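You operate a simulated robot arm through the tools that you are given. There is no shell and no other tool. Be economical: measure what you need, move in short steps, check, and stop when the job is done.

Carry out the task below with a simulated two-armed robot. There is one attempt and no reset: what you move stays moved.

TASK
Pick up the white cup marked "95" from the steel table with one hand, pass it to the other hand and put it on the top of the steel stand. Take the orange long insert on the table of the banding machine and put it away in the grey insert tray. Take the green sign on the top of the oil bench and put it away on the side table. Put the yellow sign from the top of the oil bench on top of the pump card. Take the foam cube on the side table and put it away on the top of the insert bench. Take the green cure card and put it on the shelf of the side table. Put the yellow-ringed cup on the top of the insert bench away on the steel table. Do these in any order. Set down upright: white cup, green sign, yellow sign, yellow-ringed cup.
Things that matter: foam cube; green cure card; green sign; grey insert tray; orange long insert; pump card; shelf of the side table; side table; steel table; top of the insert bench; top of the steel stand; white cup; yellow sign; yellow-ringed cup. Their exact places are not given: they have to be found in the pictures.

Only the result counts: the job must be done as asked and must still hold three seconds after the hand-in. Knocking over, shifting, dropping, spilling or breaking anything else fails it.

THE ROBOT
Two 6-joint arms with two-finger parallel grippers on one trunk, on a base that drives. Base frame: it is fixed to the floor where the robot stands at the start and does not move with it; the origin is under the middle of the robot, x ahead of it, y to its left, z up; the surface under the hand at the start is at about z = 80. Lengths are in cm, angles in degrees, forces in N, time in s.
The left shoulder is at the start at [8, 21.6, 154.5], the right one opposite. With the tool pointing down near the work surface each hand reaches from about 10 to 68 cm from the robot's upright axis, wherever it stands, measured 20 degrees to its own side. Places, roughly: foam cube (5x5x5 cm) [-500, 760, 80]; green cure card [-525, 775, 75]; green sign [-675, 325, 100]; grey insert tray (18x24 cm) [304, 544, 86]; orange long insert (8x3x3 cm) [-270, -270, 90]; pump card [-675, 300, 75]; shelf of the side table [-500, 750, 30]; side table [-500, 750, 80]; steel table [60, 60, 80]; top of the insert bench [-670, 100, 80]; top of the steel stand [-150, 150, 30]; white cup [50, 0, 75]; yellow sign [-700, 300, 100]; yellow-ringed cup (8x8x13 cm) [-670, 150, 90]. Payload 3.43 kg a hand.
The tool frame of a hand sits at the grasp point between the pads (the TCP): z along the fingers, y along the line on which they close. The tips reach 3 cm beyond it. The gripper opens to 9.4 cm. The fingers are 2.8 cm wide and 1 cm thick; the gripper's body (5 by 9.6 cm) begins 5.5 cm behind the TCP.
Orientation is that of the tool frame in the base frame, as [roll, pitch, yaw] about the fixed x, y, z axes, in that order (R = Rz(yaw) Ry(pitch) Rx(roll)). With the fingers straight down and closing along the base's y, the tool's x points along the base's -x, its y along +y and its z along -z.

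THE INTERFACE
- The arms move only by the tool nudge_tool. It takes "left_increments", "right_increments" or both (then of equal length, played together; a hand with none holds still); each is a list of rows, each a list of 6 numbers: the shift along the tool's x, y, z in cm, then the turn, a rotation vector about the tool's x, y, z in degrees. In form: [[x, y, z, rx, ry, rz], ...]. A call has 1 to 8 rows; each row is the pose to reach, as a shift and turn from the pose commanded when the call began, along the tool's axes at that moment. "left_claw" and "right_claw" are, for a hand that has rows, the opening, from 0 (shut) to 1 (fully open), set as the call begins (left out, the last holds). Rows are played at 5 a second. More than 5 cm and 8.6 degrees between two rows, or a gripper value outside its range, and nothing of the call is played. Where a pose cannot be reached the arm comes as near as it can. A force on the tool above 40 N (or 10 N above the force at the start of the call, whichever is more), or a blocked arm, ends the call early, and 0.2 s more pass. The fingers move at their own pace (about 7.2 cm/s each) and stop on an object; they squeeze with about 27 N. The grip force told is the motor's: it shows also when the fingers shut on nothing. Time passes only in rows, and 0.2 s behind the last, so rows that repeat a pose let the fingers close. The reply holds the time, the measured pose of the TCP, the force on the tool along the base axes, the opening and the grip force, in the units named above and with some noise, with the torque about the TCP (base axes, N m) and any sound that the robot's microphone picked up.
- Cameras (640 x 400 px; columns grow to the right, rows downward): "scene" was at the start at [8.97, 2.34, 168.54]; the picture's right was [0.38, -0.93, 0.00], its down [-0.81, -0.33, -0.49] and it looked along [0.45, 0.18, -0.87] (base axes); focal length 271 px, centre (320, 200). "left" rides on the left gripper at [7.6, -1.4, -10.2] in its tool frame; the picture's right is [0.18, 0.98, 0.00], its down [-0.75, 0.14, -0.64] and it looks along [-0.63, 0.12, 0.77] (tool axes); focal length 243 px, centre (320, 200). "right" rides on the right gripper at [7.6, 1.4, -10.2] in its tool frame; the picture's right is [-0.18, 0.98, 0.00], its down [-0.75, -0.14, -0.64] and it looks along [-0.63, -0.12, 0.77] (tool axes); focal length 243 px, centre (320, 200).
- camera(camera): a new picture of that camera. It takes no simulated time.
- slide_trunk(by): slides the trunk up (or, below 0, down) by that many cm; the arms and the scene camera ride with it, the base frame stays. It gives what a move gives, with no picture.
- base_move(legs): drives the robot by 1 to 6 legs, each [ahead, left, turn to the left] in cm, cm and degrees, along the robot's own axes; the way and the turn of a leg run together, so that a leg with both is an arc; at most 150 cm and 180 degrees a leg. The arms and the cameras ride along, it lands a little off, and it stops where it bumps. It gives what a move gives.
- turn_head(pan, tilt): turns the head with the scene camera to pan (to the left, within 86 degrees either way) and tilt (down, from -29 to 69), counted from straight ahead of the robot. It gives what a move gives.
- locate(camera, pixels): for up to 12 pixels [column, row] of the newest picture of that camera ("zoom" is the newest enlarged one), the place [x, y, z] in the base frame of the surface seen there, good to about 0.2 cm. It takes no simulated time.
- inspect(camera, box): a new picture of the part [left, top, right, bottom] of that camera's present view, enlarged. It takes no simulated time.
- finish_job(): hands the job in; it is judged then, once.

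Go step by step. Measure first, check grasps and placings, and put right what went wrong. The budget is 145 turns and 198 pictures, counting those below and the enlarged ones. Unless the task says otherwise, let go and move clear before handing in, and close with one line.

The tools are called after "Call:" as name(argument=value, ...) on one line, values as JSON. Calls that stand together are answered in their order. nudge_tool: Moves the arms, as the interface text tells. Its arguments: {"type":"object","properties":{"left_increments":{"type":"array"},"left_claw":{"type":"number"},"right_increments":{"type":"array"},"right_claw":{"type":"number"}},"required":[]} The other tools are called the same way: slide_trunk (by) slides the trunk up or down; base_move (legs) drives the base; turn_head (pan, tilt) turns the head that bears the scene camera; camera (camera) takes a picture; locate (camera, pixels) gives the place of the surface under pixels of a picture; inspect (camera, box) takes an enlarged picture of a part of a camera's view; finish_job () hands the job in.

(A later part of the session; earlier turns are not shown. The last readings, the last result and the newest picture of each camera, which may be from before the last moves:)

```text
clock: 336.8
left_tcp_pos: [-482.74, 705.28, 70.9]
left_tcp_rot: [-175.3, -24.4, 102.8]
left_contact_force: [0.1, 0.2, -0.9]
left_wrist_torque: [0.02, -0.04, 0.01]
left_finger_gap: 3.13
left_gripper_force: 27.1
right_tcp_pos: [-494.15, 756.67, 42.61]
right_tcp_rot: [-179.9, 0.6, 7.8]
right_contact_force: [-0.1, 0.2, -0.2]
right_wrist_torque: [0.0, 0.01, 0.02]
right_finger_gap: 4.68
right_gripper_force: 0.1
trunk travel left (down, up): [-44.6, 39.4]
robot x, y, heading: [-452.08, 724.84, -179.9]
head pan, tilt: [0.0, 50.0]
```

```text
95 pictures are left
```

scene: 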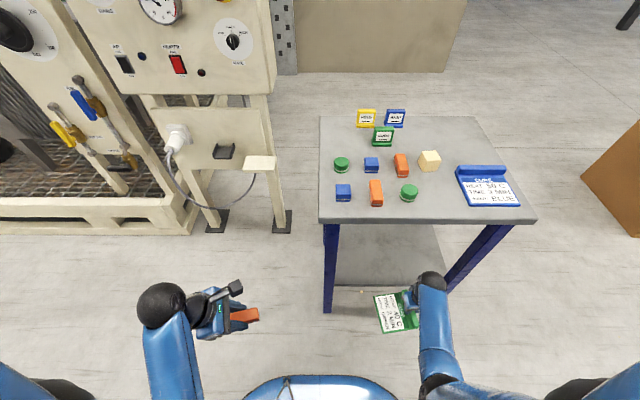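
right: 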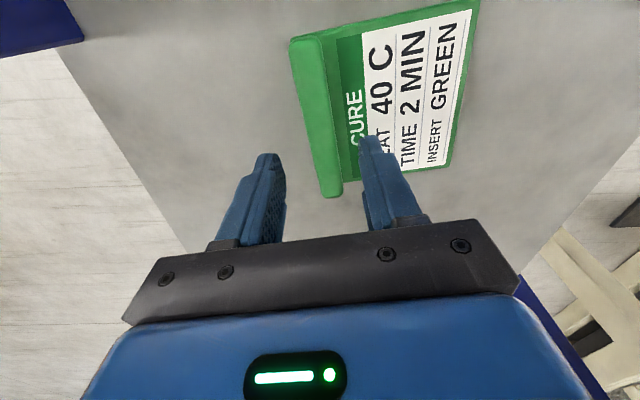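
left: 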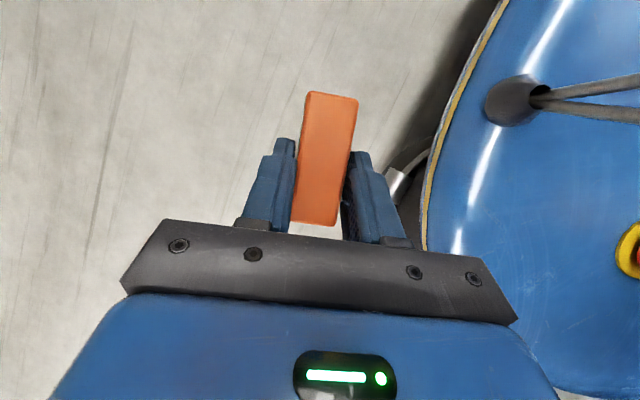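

The card stays on the shelf and the fingers are clear of it. Back out 26, raise the trunk, look.

Call:
base_move(legs=[[-26, 0, 0]])

Call:
slide_trunk(by=39)

Call:
camera(camera="scene")

```text
clock: 338.6
left_tcp_pos: [-456.9, 705.43, 70.82]
left_tcp_rot: [-175.3, -24.6, 102.7]
left_contact_force: [0.5, 0.3, -0.6]
left_wrist_torque: [0.0, -0.01, 0.01]
left_finger_gap: 3.12
left_gripper_force: 26.4
right_tcp_pos: [-468.44, 756.66, 42.61]
right_tcp_rot: [-180.0, 0.6, 7.9]
right_contact_force: [0.7, -0.2, 0.7]
right_wrist_torque: [0.02, -0.01, -0.02]
right_finger_gap: 4.7
right_gripper_force: 0.0
trunk travel left (down, up): [-44.6, 39.4]
robot x, y, heading: [-426.22, 724.67, -179.9]
head pan, tilt: [0.0, 50.0]
```

```text
clock: 342.4
left_tcp_pos: [-457.08, 705.34, 109.84]
left_tcp_rot: [-175.2, -24.6, 102.8]
left_contact_force: [0.0, -0.7, -1.1]
left_wrist_torque: [-0.01, 0.01, -0.03]
left_finger_gap: 3.17
left_gripper_force: 26.2
right_tcp_pos: [-468.51, 756.67, 81.52]
right_tcp_rot: [-179.9, 0.6, 7.8]
right_contact_force: [0.3, 0.2, -1.0]
right_wrist_torque: [0.0, -0.01, 0.05]
right_finger_gap: 4.71
right_gripper_force: 0.1
trunk travel left (down, up): [-83.6, 0.4]
robot x, y, heading: [-426.29, 724.78, -180.2]
head pan, tilt: [0.0, 50.0]
```

```text
94 pictures are left
```

scene: 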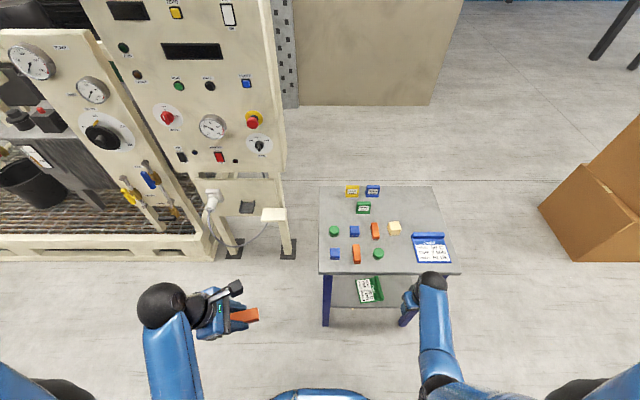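

Card is on the shelf (370,290). Now the foam cube at (394,228); I measure it and raise the right hand.

Call:
inspect(camera="scene", box=[362, 208, 426, 248])

Call:
locate(camera="zoom", pixels=[[265, 140], [365, 130], [280, 200], [380, 190], [320, 165], [330, 240]])

Call:
nudge_tool(right_increments=[[0, 0, -4, 0, 0, 0], [0, 0, -8, 0, 0, 0], [0, 0, -12, 0, 0, 0], [0, 0, -14, 0, 0, 0], [0, 0, -14, 0, 0, 0]], right_claw=1)

```text
10.00 times, centred on (394, 228) of scene
```

zoom: 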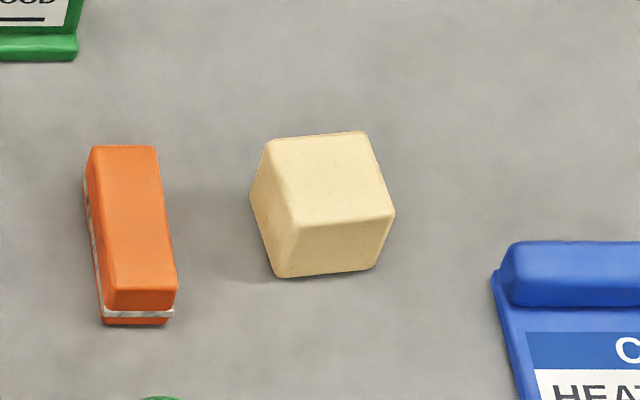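

```text
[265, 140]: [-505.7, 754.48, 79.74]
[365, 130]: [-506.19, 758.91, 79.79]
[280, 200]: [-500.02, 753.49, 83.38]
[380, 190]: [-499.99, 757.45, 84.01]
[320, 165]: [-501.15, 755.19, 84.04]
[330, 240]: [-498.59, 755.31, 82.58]
```

```text
clock: 343.6
left_tcp_pos: [-457.0, 705.36, 109.9]
left_tcp_rot: [-175.3, -24.5, 102.7]
left_contact_force: [-0.6, 0.0, -0.7]
left_wrist_torque: [-0.02, -0.01, 0.01]
left_finger_gap: 3.14
left_gripper_force: 26.9
right_tcp_pos: [-468.44, 756.77, 95.83]
right_tcp_rot: [-179.9, 0.6, 7.9]
right_contact_force: [-0.2, -0.6, 0.4]
right_wrist_torque: [-0.01, -0.02, 0.04]
right_finger_gap: 9.38
right_gripper_force: 0.1
trunk travel left (down, up): [-83.6, 0.4]
robot x, y, heading: [-426.52, 725.15, -179.9]
head pan, tilt: [0.0, 50.0]
```

Cube centre ≈(-501.2,755.6), top z 84. Drive 24 ahead and check from the wrist camera.

Call:
base_move(legs=[[24, 0, 0]])

Call:
nudge_tool(right_increments=[[-4.4, 0, 0, 0, 0, 0], [-8.7, 0, 0, 0, 0, 0], [-8.7, 0, 0, 0, 0, 0]], right_claw=0.75)

Call:
camera(camera="right")

Call:
locate(camera="right", pixels=[[320, 100], [300, 100], [340, 100], [320, 120]])

```text
clock: 345.3
left_tcp_pos: [-480.33, 705.32, 110.01]
left_tcp_rot: [-175.1, -24.6, 102.7]
left_contact_force: [1.0, -0.6, -1.0]
left_wrist_torque: [-0.02, 0.03, -0.02]
left_finger_gap: 3.11
left_gripper_force: 27.6
right_tcp_pos: [-491.88, 756.71, 95.91]
right_tcp_rot: [-179.9, 0.7, 8.0]
right_contact_force: [0.3, 0.2, -0.3]
right_wrist_torque: [-0.02, 0.03, 0.01]
right_finger_gap: 9.38
right_gripper_force: 0.0
trunk travel left (down, up): [-83.6, 0.4]
robot x, y, heading: [-450.24, 724.89, -179.9]
head pan, tilt: [0.0, 50.0]
```

```text
clock: 346.1
left_tcp_pos: [-480.71, 705.34, 109.9]
left_tcp_rot: [-175.3, -24.6, 102.8]
left_contact_force: [-0.3, -0.4, -1.0]
left_wrist_torque: [0.0, 0.03, -0.01]
left_finger_gap: 3.14
left_gripper_force: 27.4
right_tcp_pos: [-500.83, 755.49, 96.02]
right_tcp_rot: [-179.9, 0.6, 7.8]
right_contact_force: [0.1, 0.1, 0.2]
right_wrist_torque: [-0.02, 0.01, 0.01]
right_finger_gap: 7.04
right_gripper_force: 0.1
trunk travel left (down, up): [-83.6, 0.4]
robot x, y, heading: [-450.29, 724.92, -179.9]
head pan, tilt: [0.0, 50.0]
```

```text
92 pictures are left
```

right: 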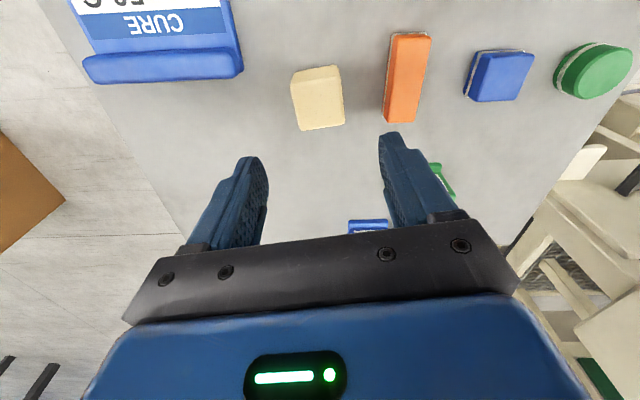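

```text
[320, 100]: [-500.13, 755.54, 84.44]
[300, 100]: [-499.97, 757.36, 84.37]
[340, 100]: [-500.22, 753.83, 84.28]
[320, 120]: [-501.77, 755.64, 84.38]
```

The cube (318,98) is centred. Descend 12.8 with a narrower opening, close, lift.

Call:
nudge_tool(right_increments=[[0.3, 0, 0, 0, 0, 0], [0.3, 0, 4.5, 0, 0, 0], [0.3, 0, 9, 0, 0, 0], [0.3, 0, 12.8, 0, 0, 0], [0.3, 0, 12.8, 0, 0, 0]], right_claw=0.65)

Call:
nudge_tool(right_increments=[[0, 0, 0, 0, 0, 0], [0, 0, 0, 0, 0, 0], [0, 0, 0, 0, 0, 0], [0, 0, -4, 0, 0, 0], [0, 0, -8, 0, 0, 0], [0, 0, -12, 0, 0, 0]], right_claw=0)

Call:
camera(camera="right")

```text
clock: 347.3
left_tcp_pos: [-480.7, 705.19, 109.89]
left_tcp_rot: [-175.3, -24.5, 102.7]
left_contact_force: [-0.8, 0.5, -0.3]
left_wrist_torque: [0.01, 0.0, 0.01]
left_finger_gap: 3.15
left_gripper_force: 27.3
right_tcp_pos: [-500.66, 755.4, 83.13]
right_tcp_rot: [-179.9, 0.6, 7.9]
right_contact_force: [2.0, -0.3, 3.9]
right_wrist_torque: [-0.14, -0.16, 0.05]
right_finger_gap: 6.13
right_gripper_force: 0.0
trunk travel left (down, up): [-83.6, 0.4]
robot x, y, heading: [-450.12, 724.78, -180.3]
head pan, tilt: [0.0, 50.0]
```

```text
clock: 348.7
left_tcp_pos: [-480.8, 705.27, 109.78]
left_tcp_rot: [-175.3, -24.5, 102.8]
left_contact_force: [0.2, -0.2, -0.5]
left_wrist_torque: [-0.01, 0.01, 0.0]
left_finger_gap: 3.12
left_gripper_force: 26.3
right_tcp_pos: [-500.29, 755.44, 95.08]
right_tcp_rot: [180.0, 0.5, 7.9]
right_contact_force: [0.5, 0.4, 0.0]
right_wrist_torque: [-0.01, 0.04, 0.03]
right_finger_gap: 4.71
right_gripper_force: 27.2
trunk travel left (down, up): [-83.6, 0.4]
robot x, y, heading: [-449.92, 724.83, -179.9]
head pan, tilt: [0.0, 50.0]
```

```text
91 pictures are left
```

right: 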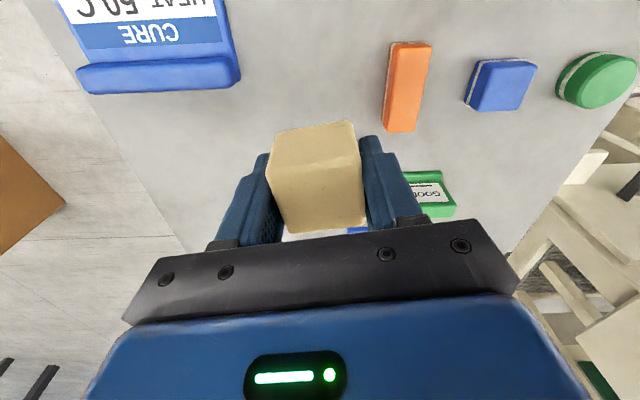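

Cube held (gap 4.7). Now drive back down the aisle to the insert bench (y≈100–150).

Call:
base_move(legs=[[-24, 0, 0], [0, 0, 90], [150, 0, 0], [150, 0, 0], [140, 0, 0]])

Call:
base_move(legs=[[0, -130, 0], [130, 0, 0], [0, 0, -90]])

Call:
turn_head(pan=0, tilt=40)

Call:
camera(camera="scene")

```text
clock: 375.0
left_tcp_pos: [-396.73, 255.59, 109.84]
left_tcp_rot: [-175.4, -24.5, -165.3]
left_contact_force: [-0.2, -0.4, -1.3]
left_wrist_torque: [0.04, -0.01, -0.01]
left_finger_gap: 3.16
left_gripper_force: 27.0
right_tcp_pos: [-446.26, 234.37, 94.93]
right_tcp_rot: [-180.0, 0.5, 99.8]
right_contact_force: [-0.5, -0.1, -0.2]
right_wrist_torque: [-0.03, -0.03, 0.02]
right_finger_gap: 4.74
right_gripper_force: 27.3
trunk travel left (down, up): [-83.6, 0.4]
robot x, y, heading: [-417.12, 285.8, -88.3]
head pan, tilt: [0.0, 50.0]
```

```text
clock: 391.4
left_tcp_pos: [-571.13, 129.65, 109.79]
left_tcp_rot: [-175.3, -24.4, 103.9]
left_contact_force: [0.2, -0.9, 0.3]
left_wrist_torque: [-0.03, 0.01, 0.0]
left_finger_gap: 3.14
left_gripper_force: 27.1
right_tcp_pos: [-591.83, 179.24, 94.83]
right_tcp_rot: [-179.9, 0.6, 9.1]
right_contact_force: [0.3, 0.0, 0.2]
right_wrist_torque: [0.0, -0.05, 0.03]
right_finger_gap: 4.72
right_gripper_force: 27.1
trunk travel left (down, up): [-83.6, 0.4]
robot x, y, heading: [-540.96, 150.07, -178.7]
head pan, tilt: [0.0, 50.0]
```

```text
clock: 392.2
left_tcp_pos: [-571.06, 129.59, 109.83]
left_tcp_rot: [-175.2, -24.4, 103.9]
left_contact_force: [-0.5, 0.1, -1.1]
left_wrist_torque: [0.01, 0.0, -0.02]
left_finger_gap: 3.16
left_gripper_force: 27.6
right_tcp_pos: [-591.67, 179.31, 94.84]
right_tcp_rot: [-179.8, 0.6, 9.1]
right_contact_force: [0.2, 0.0, -0.2]
right_wrist_torque: [0.02, -0.05, 0.0]
right_finger_gap: 4.71
right_gripper_force: 26.6
trunk travel left (down, up): [-83.6, 0.4]
robot x, y, heading: [-541.12, 149.65, -179.1]
head pan, tilt: [0.0, 40.0]
```

```text
90 pictures are left
```

scene: 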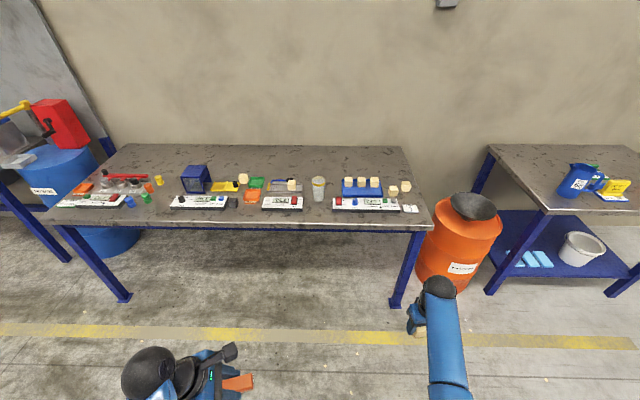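

The yellow-ringed cup is at (318,188). I enlarge the bench to find a free spot for the cube and measure.

Call:
inspect(camera="scene", box=[220, 130, 440, 240])

Call:
locate(camera="zoom", pixels=[[290, 135], [265, 140], [310, 140], [285, 195], [285, 210], [250, 250], [320, 250], [150, 250], [350, 100], [240, 120], [560, 250], [440, 260]])

```text
2.91 times, centred on (330, 185) of scene
```

zoom: 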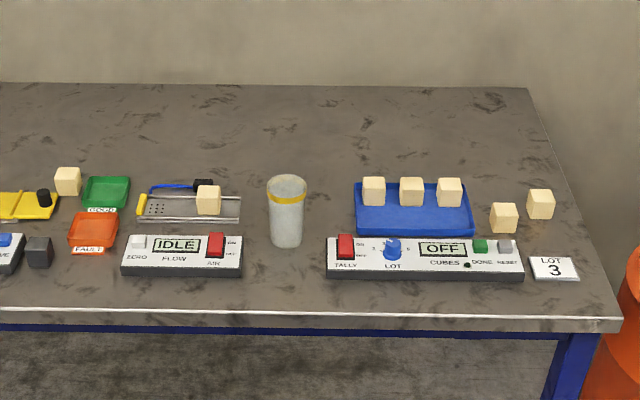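

```text
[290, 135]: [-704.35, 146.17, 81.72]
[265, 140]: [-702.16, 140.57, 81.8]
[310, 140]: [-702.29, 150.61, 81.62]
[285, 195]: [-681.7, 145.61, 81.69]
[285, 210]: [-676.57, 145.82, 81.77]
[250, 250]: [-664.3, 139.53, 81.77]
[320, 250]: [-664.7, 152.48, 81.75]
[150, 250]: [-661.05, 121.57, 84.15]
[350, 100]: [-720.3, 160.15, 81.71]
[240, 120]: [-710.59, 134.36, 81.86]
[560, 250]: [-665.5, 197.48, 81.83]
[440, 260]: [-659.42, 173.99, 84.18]
```

The cup is clear plastic (depth reads through it), foot front near x -665, y≈146. A free spot for the cube is left of the IDLE panel, around zoom (87,285). I measure it.

Call:
locate(camera="zoom", pixels=[[87, 285], [60, 270], [115, 270], [87, 255], [87, 312], [122, 275], [50, 265], [287, 190], [287, 248], [275, 247], [300, 247], [287, 179]])

Call:
base_move(legs=[[0, 70, 0], [40, 0, -0.9]])

Call:
camera(camera="scene")

Call:
camera(camera="right")

```text
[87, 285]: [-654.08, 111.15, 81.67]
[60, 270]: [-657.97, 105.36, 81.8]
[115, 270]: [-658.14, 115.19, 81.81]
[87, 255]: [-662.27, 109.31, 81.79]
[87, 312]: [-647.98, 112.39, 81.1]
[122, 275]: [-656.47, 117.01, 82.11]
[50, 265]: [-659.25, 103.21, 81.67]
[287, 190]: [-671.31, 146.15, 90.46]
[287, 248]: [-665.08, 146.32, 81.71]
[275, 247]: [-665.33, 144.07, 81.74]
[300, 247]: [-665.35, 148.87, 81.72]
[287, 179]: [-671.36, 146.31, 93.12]
```

```text
clock: 398.1
left_tcp_pos: [-608.9, 58.59, 109.9]
left_tcp_rot: [-175.2, -24.5, 104.2]
left_contact_force: [-0.3, 0.0, -0.3]
left_wrist_torque: [-0.05, 0.04, -0.01]
left_finger_gap: 3.15
left_gripper_force: 27.3
right_tcp_pos: [-629.93, 107.98, 95.04]
right_tcp_rot: [-179.8, 0.8, 9.4]
right_contact_force: [0.1, 0.4, -0.3]
right_wrist_torque: [0.0, -0.02, 0.0]
right_finger_gap: 4.72
right_gripper_force: 27.5
trunk travel left (down, up): [-83.6, 0.4]
robot x, y, heading: [-579.3, 78.86, -178.2]
head pan, tilt: [0.0, 40.0]
```

```text
88 pictures are left
```

scene: 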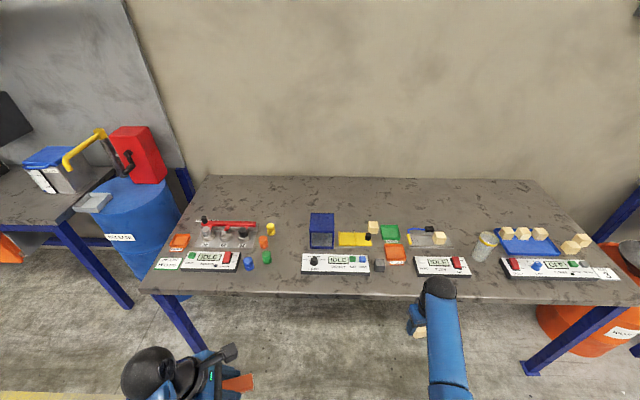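

```text
87 pictures are left
```

right: 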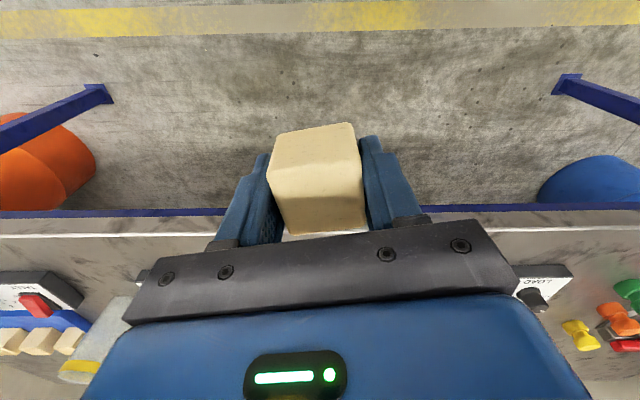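

Region free: x -651…-660, y 104…116. Drive 25 ahead, then fine-position the cube at (-655.5,110.3).

Call:
base_move(legs=[[25, -3, 0]])

Call:
camera(camera="right")

Call:
turn_head(pan=-40, tilt=50)

Call:
camera(camera="scene")

```text
clock: 399.9
left_tcp_pos: [-633.76, 60.97, 109.89]
left_tcp_rot: [-175.2, -24.6, 104.0]
left_contact_force: [0.7, -0.1, -0.2]
left_wrist_torque: [-0.03, 0.01, 0.04]
left_finger_gap: 3.15
left_gripper_force: 26.5
right_tcp_pos: [-654.52, 110.53, 94.96]
right_tcp_rot: [-180.0, 0.7, 9.3]
right_contact_force: [0.0, -0.2, 0.0]
right_wrist_torque: [-0.05, 0.0, -0.01]
right_finger_gap: 4.74
right_gripper_force: 26.5
trunk travel left (down, up): [-83.6, 0.4]
robot x, y, heading: [-603.97, 81.38, -178.4]
head pan, tilt: [0.0, 40.0]
```

```text
86 pictures are left
```

right: 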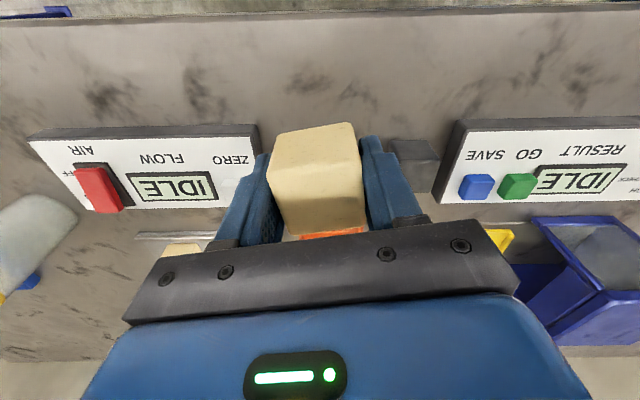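

```text
clock: 401.0
left_tcp_pos: [-634.12, 60.91, 109.75]
left_tcp_rot: [-175.4, -24.5, 104.0]
left_contact_force: [-0.5, 0.6, -0.5]
left_wrist_torque: [0.02, -0.04, 0.01]
left_finger_gap: 3.14
left_gripper_force: 26.7
right_tcp_pos: [-654.82, 110.72, 94.9]
right_tcp_rot: [180.0, 0.6, 9.3]
right_contact_force: [0.3, 0.1, -0.4]
right_wrist_torque: [-0.02, 0.03, 0.0]
right_finger_gap: 4.73
right_gripper_force: 27.2
trunk travel left (down, up): [-83.6, 0.4]
robot x, y, heading: [-603.91, 81.47, -178.7]
head pan, tilt: [-40.0, 50.0]
```

```text
85 pictures are left
```

scene: 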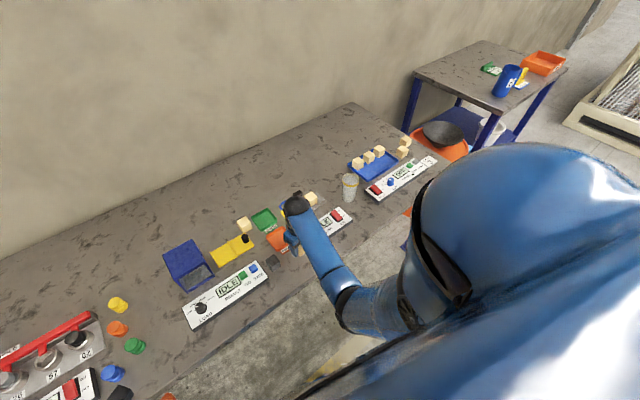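

Cube is over the free spot between the panels. Lower 9.8, release, lift.

Call:
nudge_tool(right_increments=[[-0.3, 0, 4, 0, 0, 0], [-0.3, 0, 8, 0, 0, 0], [-0.3, 0, 9.4, 0, 0, 0], [-0.3, 0, 9.8, 0, 0, 0], [-0.3, 0, 9.8, 0, 0, 0]])

Call:
nudge_tool(right_increments=[[0, 0, 0, 0, 0, 0], [0, 0, 0, 0, 0, 0], [0, 0, -4, 0, 0, 0], [0, 0, -8, 0, 0, 0], [0, 0, -11, 0, 0, 0]], right_claw=0.65)

Call:
camera(camera="right")

```text
clock: 402.2
left_tcp_pos: [-634.07, 60.99, 109.95]
left_tcp_rot: [-175.4, -24.6, 104.2]
left_contact_force: [-0.5, 0.6, -0.8]
left_wrist_torque: [0.01, 0.0, -0.02]
left_finger_gap: 3.13
left_gripper_force: 26.7
right_tcp_pos: [-655.11, 110.58, 85.07]
right_tcp_rot: [-180.0, 0.4, 9.3]
right_contact_force: [-0.5, 0.2, -0.4]
right_wrist_torque: [0.02, 0.0, 0.02]
right_finger_gap: 4.73
right_gripper_force: 27.3
trunk travel left (down, up): [-83.6, 0.4]
robot x, y, heading: [-603.92, 81.38, -178.5]
head pan, tilt: [-40.0, 50.0]
```

```text
clock: 403.4
left_tcp_pos: [-634.09, 61.07, 109.83]
left_tcp_rot: [-175.5, -24.6, 104.1]
left_contact_force: [0.6, 0.4, -0.2]
left_wrist_torque: [-0.02, -0.01, 0.01]
left_finger_gap: 3.15
left_gripper_force: 26.6
right_tcp_pos: [-655.28, 110.43, 96.35]
right_tcp_rot: [-179.9, 0.6, 9.1]
right_contact_force: [0.4, -0.2, 0.7]
right_wrist_torque: [-0.01, -0.01, 0.0]
right_finger_gap: 6.13
right_gripper_force: 0.0
trunk travel left (down, up): [-83.6, 0.4]
robot x, y, heading: [-604.01, 81.49, -178.5]
head pan, tilt: [-40.0, 50.0]
```

```text
84 pictures are left
```

right: 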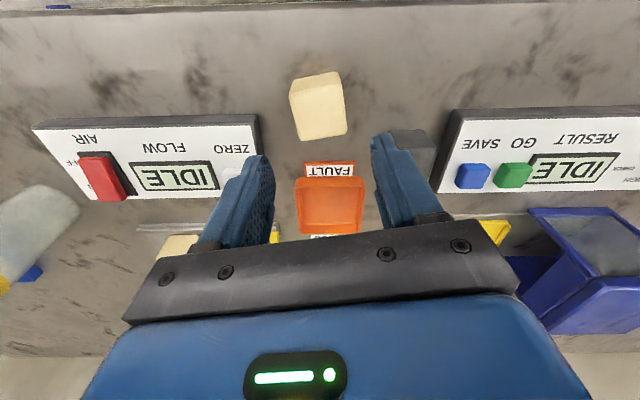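

Cube placed. Now the cup: back off 20, shift right 36, and measure it.

Call:
base_move(legs=[[-20, 0, 0], [0, -37, 0]])

Call:
turn_head(pan=-10, tilt=45)

Call:
camera(camera="scene")

Call:
inspect(camera="scene", box=[280, 130, 408, 210])

```text
clock: 407.0
left_tcp_pos: [-614.53, 98.77, 109.84]
left_tcp_rot: [-175.3, -24.6, 104.4]
left_contact_force: [-0.1, -0.5, -0.8]
left_wrist_torque: [0.01, -0.01, 0.02]
left_finger_gap: 3.14
left_gripper_force: 27.0
right_tcp_pos: [-635.95, 148.3, 96.41]
right_tcp_rot: [-179.9, 0.5, 9.5]
right_contact_force: [0.2, -0.3, -0.3]
right_wrist_torque: [0.04, -0.01, 0.0]
right_finger_gap: 6.12
right_gripper_force: 0.0
trunk travel left (down, up): [-83.6, 0.4]
robot x, y, heading: [-584.61, 119.28, -178.4]
head pan, tilt: [-40.0, 50.0]
```

```text
clock: 407.9
left_tcp_pos: [-614.62, 99.1, 109.93]
left_tcp_rot: [-175.5, -24.5, 104.4]
left_contact_force: [-0.6, 0.2, -0.6]
left_wrist_torque: [-0.02, 0.0, 0.01]
left_finger_gap: 3.13
left_gripper_force: 27.3
right_tcp_pos: [-635.81, 148.53, 96.12]
right_tcp_rot: [180.0, 0.4, 9.5]
right_contact_force: [0.8, -0.1, -0.5]
right_wrist_torque: [-0.01, -0.01, 0.0]
right_finger_gap: 6.12
right_gripper_force: 0.0
trunk travel left (down, up): [-83.6, 0.4]
robot x, y, heading: [-584.72, 119.59, -178.5]
head pan, tilt: [-10.0, 45.0]
```

```text
83 pictures are left
```

scene: 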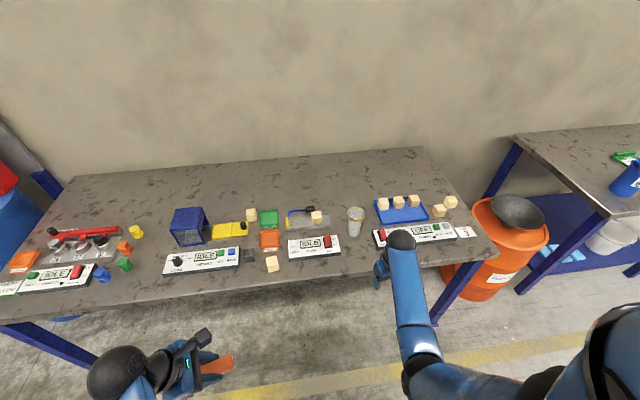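

```text
5.00 times, centred on (344, 170) of scene
```

zoom: 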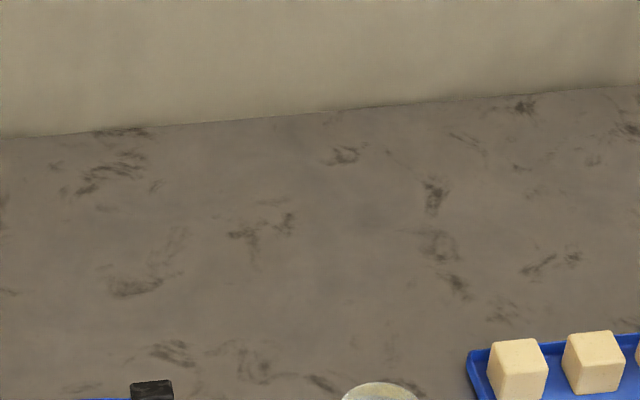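

Call:
inspect(camera="scene", box=[324, 198, 388, 242])

Call:
locate(camera="zoom", pixels=[[250, 130], [400, 130], [320, 160], [320, 90], [300, 150], [350, 150], [250, 115], [395, 115], [320, 345], [290, 345], [360, 345], [320, 300]])

```text
9.09 times, centred on (356, 220) of scene
```

zoom: 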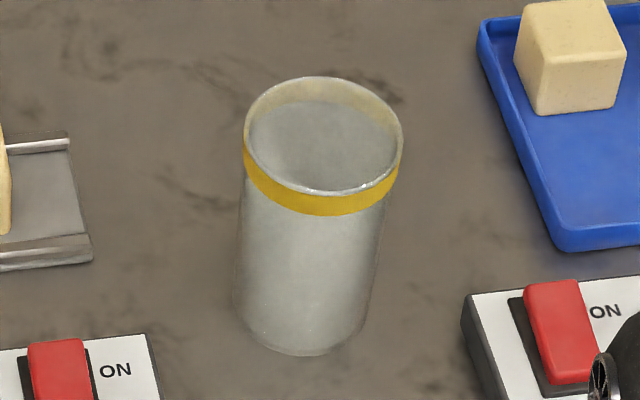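

```text
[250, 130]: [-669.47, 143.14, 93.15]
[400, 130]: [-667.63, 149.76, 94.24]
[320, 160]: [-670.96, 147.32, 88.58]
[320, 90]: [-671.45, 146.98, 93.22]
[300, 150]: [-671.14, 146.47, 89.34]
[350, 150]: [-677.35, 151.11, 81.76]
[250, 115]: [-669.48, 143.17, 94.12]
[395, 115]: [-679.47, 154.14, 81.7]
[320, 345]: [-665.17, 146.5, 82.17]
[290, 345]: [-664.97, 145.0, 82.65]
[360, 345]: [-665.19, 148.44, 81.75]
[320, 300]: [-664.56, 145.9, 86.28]
```

The cup: centre ≈(-668.3,146.5), ~7 cm wide, top z 94.5 (maybe filled, so keep it level). Raise the hand 8, open fully, and drive 26 closer.

Call:
nudge_tool(right_increments=[[0, 0, -4, 0, 0, 0], [0, 0, -8, 0, 0, 0], [0, 0, -8, 0, 0, 0]], right_claw=1)

Call:
base_move(legs=[[26, 0, 0]])

Call:
camera(camera="right")

```text
clock: 408.7
left_tcp_pos: [-614.6, 99.02, 109.73]
left_tcp_rot: [-175.3, -24.5, 104.4]
left_contact_force: [-0.4, -0.1, 0.1]
left_wrist_torque: [0.03, 0.0, -0.04]
left_finger_gap: 3.12
left_gripper_force: 27.5
right_tcp_pos: [-635.85, 148.41, 104.46]
right_tcp_rot: [179.9, 0.5, 9.5]
right_contact_force: [0.1, 0.5, 0.7]
right_wrist_torque: [-0.02, -0.03, 0.01]
right_finger_gap: 9.38
right_gripper_force: 0.0
trunk travel left (down, up): [-83.6, 0.4]
robot x, y, heading: [-585.01, 119.41, -178.4]
head pan, tilt: [-10.0, 45.0]
```

```text
clock: 410.6
left_tcp_pos: [-639.84, 98.49, 109.91]
left_tcp_rot: [-175.2, -24.5, 103.8]
left_contact_force: [1.0, 0.2, -0.5]
left_wrist_torque: [-0.02, 0.03, 0.01]
left_finger_gap: 3.15
left_gripper_force: 26.6
right_tcp_pos: [-660.83, 148.02, 104.51]
right_tcp_rot: [-179.9, 0.7, 9.1]
right_contact_force: [0.2, 0.3, 0.0]
right_wrist_torque: [0.03, 0.0, -0.02]
right_finger_gap: 9.42
right_gripper_force: 0.2
trunk travel left (down, up): [-83.6, 0.4]
robot x, y, heading: [-610.51, 119.05, -179.1]
head pan, tilt: [-10.0, 45.0]
```

```text
80 pictures are left
```

right: 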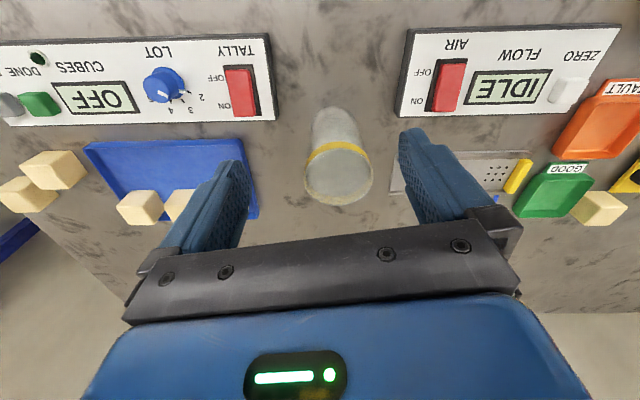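

Move over the cup, then look once more.

Call:
nudge_tool(right_increments=[[-4, 0.15, 0, 0, 0, 0], [-7.6, 0.3, 0, 0, 0, 0], [-7.6, 0.3, 4, 0, 0, 0], [-7.6, 0.3, 4, 0, 0, 0]])

Call:
camera(camera="right")

Call:
locate(camera="right", pixels=[[285, 160], [350, 160], [318, 180], [318, 140]])

```text
clock: 411.6
left_tcp_pos: [-640.33, 98.62, 109.78]
left_tcp_rot: [-175.4, -24.5, 104.0]
left_contact_force: [0.2, 1.2, -0.9]
left_wrist_torque: [0.01, -0.04, 0.0]
left_finger_gap: 3.11
left_gripper_force: 27.7
right_tcp_pos: [-668.66, 146.34, 100.36]
right_tcp_rot: [179.9, 0.5, 9.1]
right_contact_force: [0.6, -0.1, 0.1]
right_wrist_torque: [0.0, -0.04, 0.0]
right_finger_gap: 9.4
right_gripper_force: 0.1
trunk travel left (down, up): [-83.6, 0.4]
robot x, y, heading: [-610.12, 118.54, -178.6]
head pan, tilt: [-10.0, 45.0]
```

```text
79 pictures are left
```

right: 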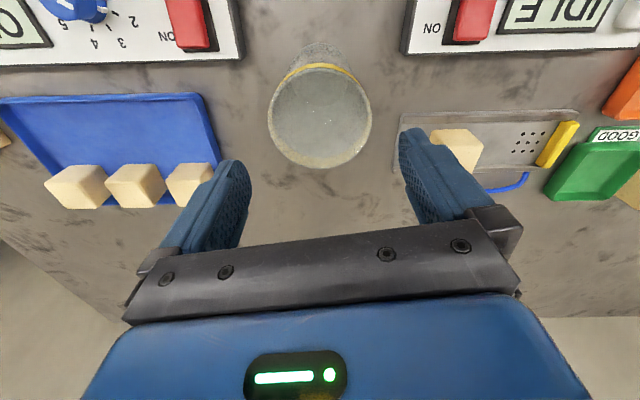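

```text
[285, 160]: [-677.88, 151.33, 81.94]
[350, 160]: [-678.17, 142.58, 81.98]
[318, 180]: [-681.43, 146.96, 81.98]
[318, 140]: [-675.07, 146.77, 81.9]
```

The rim centre (320,116) computes to about (-667.3,146.3), so I shift back 1.2, descend to z≈90.5 and close.

Call:
nudge_tool(right_increments=[[1.2, 0, 0, 0, 0, 0], [1.2, 0, 4, 0, 0, 0], [1.2, 0, 7, 0, 0, 0], [1.2, 0, 9.9, 0, 0, 0], [1.2, 0, 9.9, 0, 0, 0]])

Call:
camera(camera="right")

```text
clock: 412.8
left_tcp_pos: [-640.24, 98.57, 109.84]
left_tcp_rot: [-175.3, -24.6, 103.9]
left_contact_force: [-0.1, 0.4, -1.2]
left_wrist_torque: [-0.01, -0.02, 0.01]
left_finger_gap: 3.12
left_gripper_force: 27.1
right_tcp_pos: [-667.62, 146.76, 90.55]
right_tcp_rot: [-179.9, 0.6, 9.0]
right_contact_force: [0.0, 0.7, 0.2]
right_wrist_torque: [-0.02, 0.01, 0.02]
right_finger_gap: 9.39
right_gripper_force: 0.1
trunk travel left (down, up): [-83.6, 0.4]
robot x, y, heading: [-610.08, 118.88, -178.6]
head pan, tilt: [-10.0, 45.0]
```

```text
78 pictures are left
```

right: 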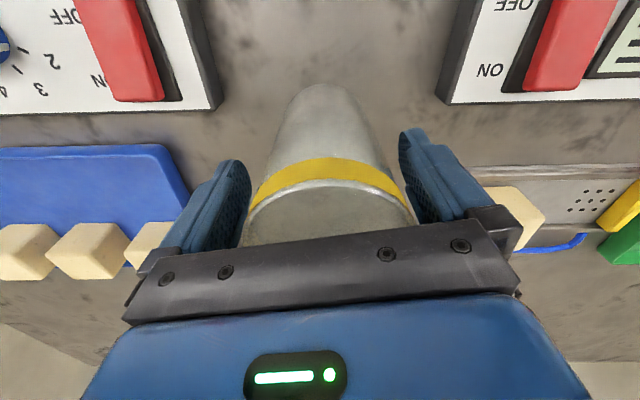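

The cup is between the fingers. Close and lift 12.

Call:
nudge_tool(right_increments=[[0, 0, 0, 0, 0, 0], [0, 0, 0, 0, 0, 0], [0, 0, 0, 0, 0, 0], [0, 0, -3, 0, 0, 0], [0, 0, -6, 0, 0, 0], [0, 0, -9, 0, 0, 0], [0, 0, -12, 0, 0, 0], [0, 0, -12, 0, 0, 0]], right_claw=0)

Call:
camera(camera="right")

```text
clock: 414.6
left_tcp_pos: [-640.4, 98.47, 109.9]
left_tcp_rot: [-175.3, -24.5, 104.0]
left_contact_force: [0.1, -0.2, -0.5]
left_wrist_torque: [-0.02, 0.0, 0.05]
left_finger_gap: 3.14
left_gripper_force: 27.2
right_tcp_pos: [-667.5, 146.61, 102.64]
right_tcp_rot: [179.9, 0.5, 9.1]
right_contact_force: [-0.3, -1.1, -0.1]
right_wrist_torque: [-0.01, 0.02, 0.01]
right_finger_gap: 7.08
right_gripper_force: 26.6
trunk travel left (down, up): [-83.6, 0.4]
robot x, y, heading: [-610.42, 118.74, -178.7]
head pan, tilt: [-10.0, 45.0]
```

```text
77 pictures are left
```

right: 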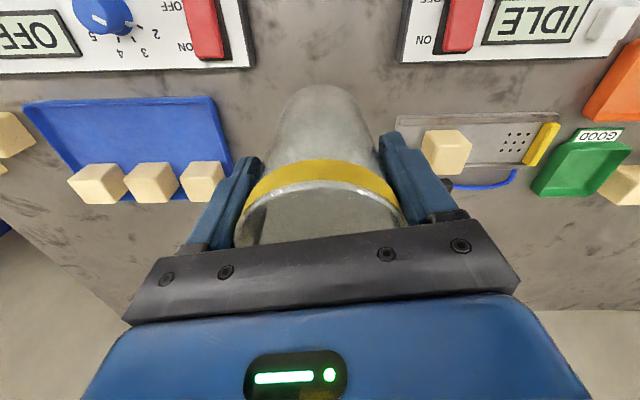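

Cup held (gap 7.1). Back off, go down to y≈-150, turn round and drive toward the steel table.

Call:
base_move(legs=[[-62, 0, 0], [0, 140, 0], [0, 128, 0], [0, 0, 178.7], [150, 0, 0], [150, 0, 0]])

Call:
turn_head(pan=10, tilt=20)

Call:
camera(camera="scene")

```text
clock: 452.1
left_tcp_pos: [-210.08, -112.71, 109.89]
left_tcp_rot: [-175.3, -24.5, -74.0]
left_contact_force: [-0.3, -0.2, -0.5]
left_wrist_torque: [-0.01, 0.02, -0.03]
left_finger_gap: 3.15
left_gripper_force: 26.5
right_tcp_pos: [-181.2, -159.79, 102.65]
right_tcp_rot: [180.0, 0.6, -168.9]
right_contact_force: [0.0, 0.4, -0.4]
right_wrist_torque: [-0.01, 0.0, 0.03]
right_finger_gap: 7.08
right_gripper_force: 27.0
trunk travel left (down, up): [-83.6, 0.4]
robot x, y, heading: [-239.22, -133.62, 3.4]
head pan, tilt: [-10.0, 45.0]
```

```text
clock: 453.0
left_tcp_pos: [-210.03, -112.66, 109.76]
left_tcp_rot: [-175.3, -24.6, -74.0]
left_contact_force: [0.4, -0.4, -0.1]
left_wrist_torque: [0.02, -0.02, 0.0]
left_finger_gap: 3.12
left_gripper_force: 26.9
right_tcp_pos: [-181.14, -159.82, 102.56]
right_tcp_rot: [180.0, 0.5, -168.9]
right_contact_force: [0.6, 0.0, -0.1]
right_wrist_torque: [0.02, 0.0, -0.02]
right_finger_gap: 7.06
right_gripper_force: 26.7
trunk travel left (down, up): [-83.6, 0.4]
robot x, y, heading: [-239.4, -133.89, 3.1]
head pan, tilt: [10.0, 20.0]
```

```text
76 pictures are left
```

scene: 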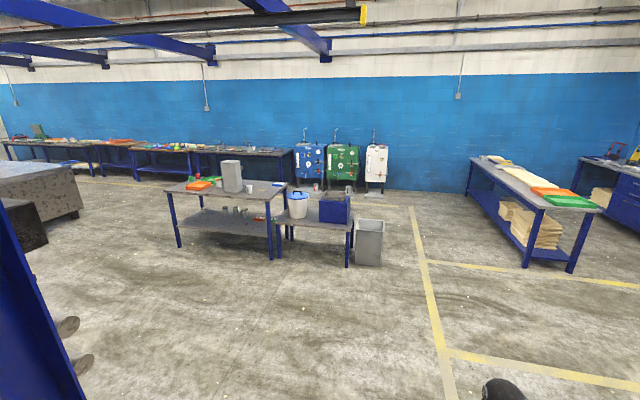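

Clear way. Drive on to x≈-60, straighten, slide left to y≈20.

Call:
base_move(legs=[[0, 0, -3.2], [150, 0, 0], [30, 0, 0], [0, 140, 0], [0, 16, 0]])

Call:
turn_head(pan=0, tilt=45)

Call:
camera(camera="scene")

```text
clock: 470.1
left_tcp_pos: [-29.14, 39.61, 109.92]
left_tcp_rot: [-175.4, -24.4, -76.6]
left_contact_force: [0.4, -0.7, -1.1]
left_wrist_torque: [0.03, -0.04, 0.04]
left_finger_gap: 3.15
left_gripper_force: 26.7
right_tcp_pos: [-2.28, -8.67, 102.48]
right_tcp_rot: [180.0, 0.5, -171.4]
right_contact_force: [0.0, -1.5, -0.9]
right_wrist_torque: [0.03, -0.01, -0.01]
right_finger_gap: 7.07
right_gripper_force: 26.9
trunk travel left (down, up): [-83.6, 0.4]
robot x, y, heading: [-59.6, 19.76, 1.0]
head pan, tilt: [10.0, 20.0]
```

```text
clock: 471.0
left_tcp_pos: [-29.28, 39.86, 109.91]
left_tcp_rot: [-175.4, -24.6, -76.4]
left_contact_force: [0.2, 0.6, -0.7]
left_wrist_torque: [-0.01, -0.01, -0.01]
left_finger_gap: 3.14
left_gripper_force: 27.6
right_tcp_pos: [-2.34, -8.35, 102.55]
right_tcp_rot: [-179.9, 0.5, -171.4]
right_contact_force: [0.4, -0.4, -0.8]
right_wrist_torque: [-0.01, 0.02, -0.01]
right_finger_gap: 7.1
right_gripper_force: 27.2
trunk travel left (down, up): [-83.6, 0.4]
robot x, y, heading: [-59.31, 19.8, 0.5]
head pan, tilt: [0.0, 45.0]
```

```text
75 pictures are left
```

scene: 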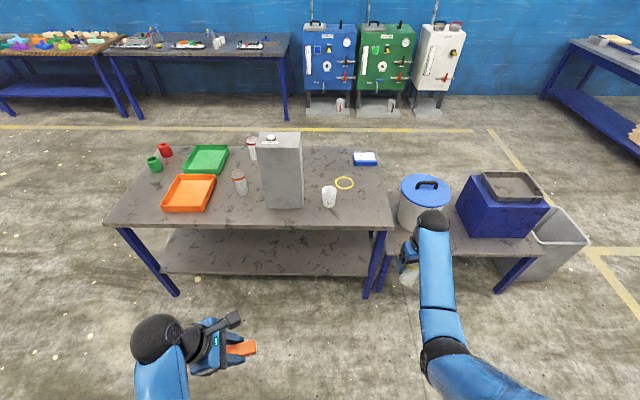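

Call:
locate(camera="scene", pixels=[[344, 183], [329, 190], [329, 197], [390, 225], [310, 228], [300, 140], [302, 205], [270, 205], [365, 158], [110, 225], [360, 205], [413, 215]])

Call:
inspect(camera="scene", box=[300, 150, 396, 230])

```text
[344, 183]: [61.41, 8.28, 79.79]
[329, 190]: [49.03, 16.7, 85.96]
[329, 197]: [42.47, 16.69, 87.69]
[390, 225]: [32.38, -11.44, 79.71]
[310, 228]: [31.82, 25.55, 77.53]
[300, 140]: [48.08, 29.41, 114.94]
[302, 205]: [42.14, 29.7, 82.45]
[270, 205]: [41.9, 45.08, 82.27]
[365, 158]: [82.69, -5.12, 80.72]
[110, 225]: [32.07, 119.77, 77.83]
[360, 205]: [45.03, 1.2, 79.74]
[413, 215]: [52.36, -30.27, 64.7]
```

```text
5.00 times, centred on (348, 190) of scene
```

zoom: 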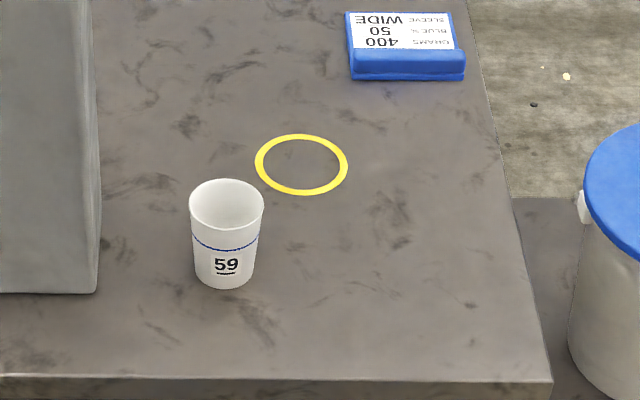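

Yellow ring centre (61.4,8.3) on the steel table, free. Drive 56 ahead, then place the cup there.

Call:
base_move(legs=[[56, 0, 0]])

Call:
camera(camera="scene")

```text
clock: 474.2
left_tcp_pos: [26.26, 40.93, 109.83]
left_tcp_rot: [-175.4, -24.5, -76.3]
left_contact_force: [-0.8, -0.5, -1.4]
left_wrist_torque: [0.02, 0.0, 0.02]
left_finger_gap: 3.13
left_gripper_force: 26.7
right_tcp_pos: [53.21, -7.46, 102.64]
right_tcp_rot: [-179.9, 0.6, -171.2]
right_contact_force: [-0.6, -0.6, -1.1]
right_wrist_torque: [0.02, -0.01, 0.05]
right_finger_gap: 7.07
right_gripper_force: 27.1
trunk travel left (down, up): [-83.6, 0.4]
robot x, y, heading: [-3.76, 20.78, 1.0]
head pan, tilt: [0.0, 45.0]
```

```text
73 pictures are left
```

scene: 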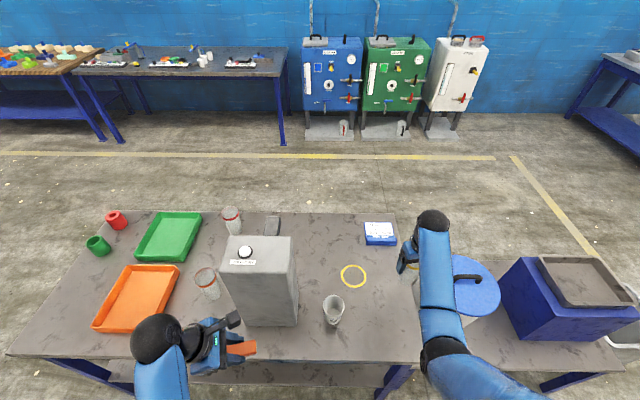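

Shift 3 more ahead, move the cup over the ring, then lower with the trunk.

Call:
base_move(legs=[[3, 0, 0]])

Call:
nudge_tool(right_increments=[[-1.9, 3.7, 0, 0, 0, 0], [-3.8, 7.4, 0, 0, 0, 0], [-5.7, 11.1, 0, 0, 0, 0], [-7.56, 14.8, 0, 0, 0, 0], [-7.56, 14.8, 0, 0, 0, 0]])

Call:
slide_trunk(by=-8)

Call:
camera(camera="right")

```text
clock: 475.0
left_tcp_pos: [28.66, 40.82, 109.95]
left_tcp_rot: [-175.1, -24.5, -76.5]
left_contact_force: [-0.1, 0.7, -0.5]
left_wrist_torque: [0.04, -0.05, -0.01]
left_finger_gap: 3.14
left_gripper_force: 27.4
right_tcp_pos: [55.6, -7.41, 102.96]
right_tcp_rot: [-179.9, 0.8, -171.2]
right_contact_force: [-1.1, -0.2, -0.5]
right_wrist_torque: [-0.02, -0.08, -0.03]
right_finger_gap: 7.06
right_gripper_force: 26.9
trunk travel left (down, up): [-83.6, 0.4]
robot x, y, heading: [-0.9, 20.81, 0.9]
head pan, tilt: [0.0, 45.0]
```

```text
clock: 476.2
left_tcp_pos: [29.47, 40.94, 109.7]
left_tcp_rot: [-175.5, -24.5, -76.3]
left_contact_force: [0.2, 0.1, 0.2]
left_wrist_torque: [0.0, 0.01, 0.02]
left_finger_gap: 3.14
left_gripper_force: 27.0
right_tcp_pos: [61.73, 8.72, 102.33]
right_tcp_rot: [-180.0, 0.4, -171.3]
right_contact_force: [-0.1, 0.3, -0.4]
right_wrist_torque: [0.0, -0.01, -0.03]
right_finger_gap: 7.08
right_gripper_force: 26.9
trunk travel left (down, up): [-83.6, 0.4]
robot x, y, heading: [-1.1, 20.63, 1.0]
head pan, tilt: [0.0, 45.0]
```

```text
clock: 477.4
left_tcp_pos: [29.34, 40.79, 101.82]
left_tcp_rot: [-175.4, -24.5, -76.2]
left_contact_force: [-0.4, 0.0, -1.1]
left_wrist_torque: [0.02, -0.03, 0.0]
left_finger_gap: 3.14
left_gripper_force: 27.1
right_tcp_pos: [61.59, 8.76, 94.33]
right_tcp_rot: [-179.9, 0.5, -171.2]
right_contact_force: [0.3, 0.3, -1.2]
right_wrist_torque: [0.03, 0.0, 0.05]
right_finger_gap: 7.08
right_gripper_force: 27.2
trunk travel left (down, up): [-75.6, 8.4]
robot x, y, heading: [-1.04, 20.57, 0.9]
head pan, tilt: [0.0, 45.0]
```

```text
72 pictures are left
```

right: 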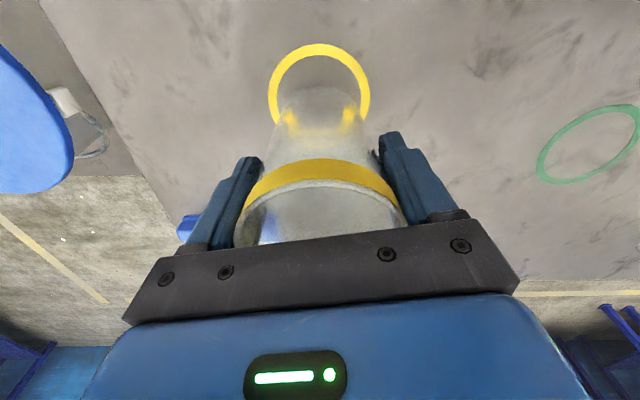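

Over the ring. Lower 5.4, then a touch more to contact.

Call:
slide_trunk(by=-5.3)

Call:
slide_trunk(by=-0.6)

Call:
camera(camera="right")

```text
clock: 478.3
left_tcp_pos: [29.3, 40.93, 96.49]
left_tcp_rot: [-175.5, -24.5, -76.4]
left_contact_force: [-0.3, -0.5, -0.4]
left_wrist_torque: [0.02, 0.0, -0.02]
left_finger_gap: 3.15
left_gripper_force: 26.8
right_tcp_pos: [61.53, 8.66, 89.08]
right_tcp_rot: [-179.9, 0.5, -171.2]
right_contact_force: [0.8, 0.2, 0.1]
right_wrist_torque: [-0.03, 0.0, 0.01]
right_finger_gap: 7.08
right_gripper_force: 26.9
trunk travel left (down, up): [-70.3, 13.7]
robot x, y, heading: [-0.98, 20.92, 0.8]
head pan, tilt: [0.0, 45.0]
```

```text
clock: 478.9
left_tcp_pos: [29.16, 40.86, 95.86]
left_tcp_rot: [-175.4, -24.5, -76.3]
left_contact_force: [-0.3, 1.2, -0.5]
left_wrist_torque: [-0.01, -0.02, 0.0]
left_finger_gap: 3.18
left_gripper_force: 27.1
right_tcp_pos: [61.44, 8.62, 88.43]
right_tcp_rot: [-179.9, 0.4, -171.2]
right_contact_force: [-0.4, -0.4, -1.2]
right_wrist_torque: [-0.04, -0.04, 0.0]
right_finger_gap: 7.06
right_gripper_force: 27.0
trunk travel left (down, up): [-69.7, 14.3]
robot x, y, heading: [-0.48, 20.58, 1.0]
head pan, tilt: [0.0, 45.0]
```

```text
71 pictures are left
```

right: 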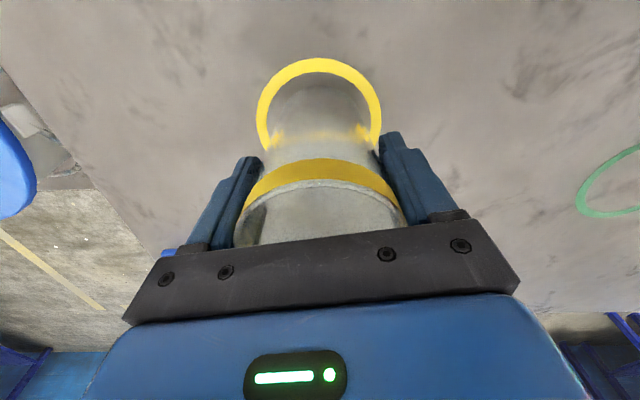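

No contact yet; lower a bit more.

Call:
slide_trunk(by=-0.3)

Call:
slide_trunk(by=-0.3)

```text
clock: 479.4
left_tcp_pos: [29.26, 40.94, 95.61]
left_tcp_rot: [-175.4, -24.5, -76.4]
left_contact_force: [0.8, 0.2, 0.0]
left_wrist_torque: [0.01, 0.02, 0.01]
left_finger_gap: 3.14
left_gripper_force: 27.2
right_tcp_pos: [61.54, 8.69, 88.56]
right_tcp_rot: [-179.9, 0.9, -171.4]
right_contact_force: [-0.2, -1.5, 16.6]
right_wrist_torque: [-0.07, 0.46, 0.02]
right_finger_gap: 7.08
right_gripper_force: 26.7
trunk travel left (down, up): [-69.4, 14.6]
robot x, y, heading: [-0.95, 21.1, 0.9]
head pan, tilt: [0.0, 45.0]
```

```text
clock: 479.9
left_tcp_pos: [29.11, 40.89, 95.39]
left_tcp_rot: [-175.3, -24.5, -76.3]
left_contact_force: [-0.1, -0.6, -1.6]
left_wrist_torque: [-0.02, 0.01, 0.0]
left_finger_gap: 3.14
left_gripper_force: 27.0
right_tcp_pos: [61.48, 8.7, 88.14]
right_tcp_rot: [-179.8, 0.8, -171.1]
right_contact_force: [4.9, -0.7, 23.6]
right_wrist_torque: [-0.18, -0.06, 0.0]
right_finger_gap: 7.1
right_gripper_force: 26.8
trunk travel left (down, up): [-69.1, 14.9]
robot x, y, heading: [-0.85, 20.68, 1.2]
head pan, tilt: [0.0, 45.0]
```

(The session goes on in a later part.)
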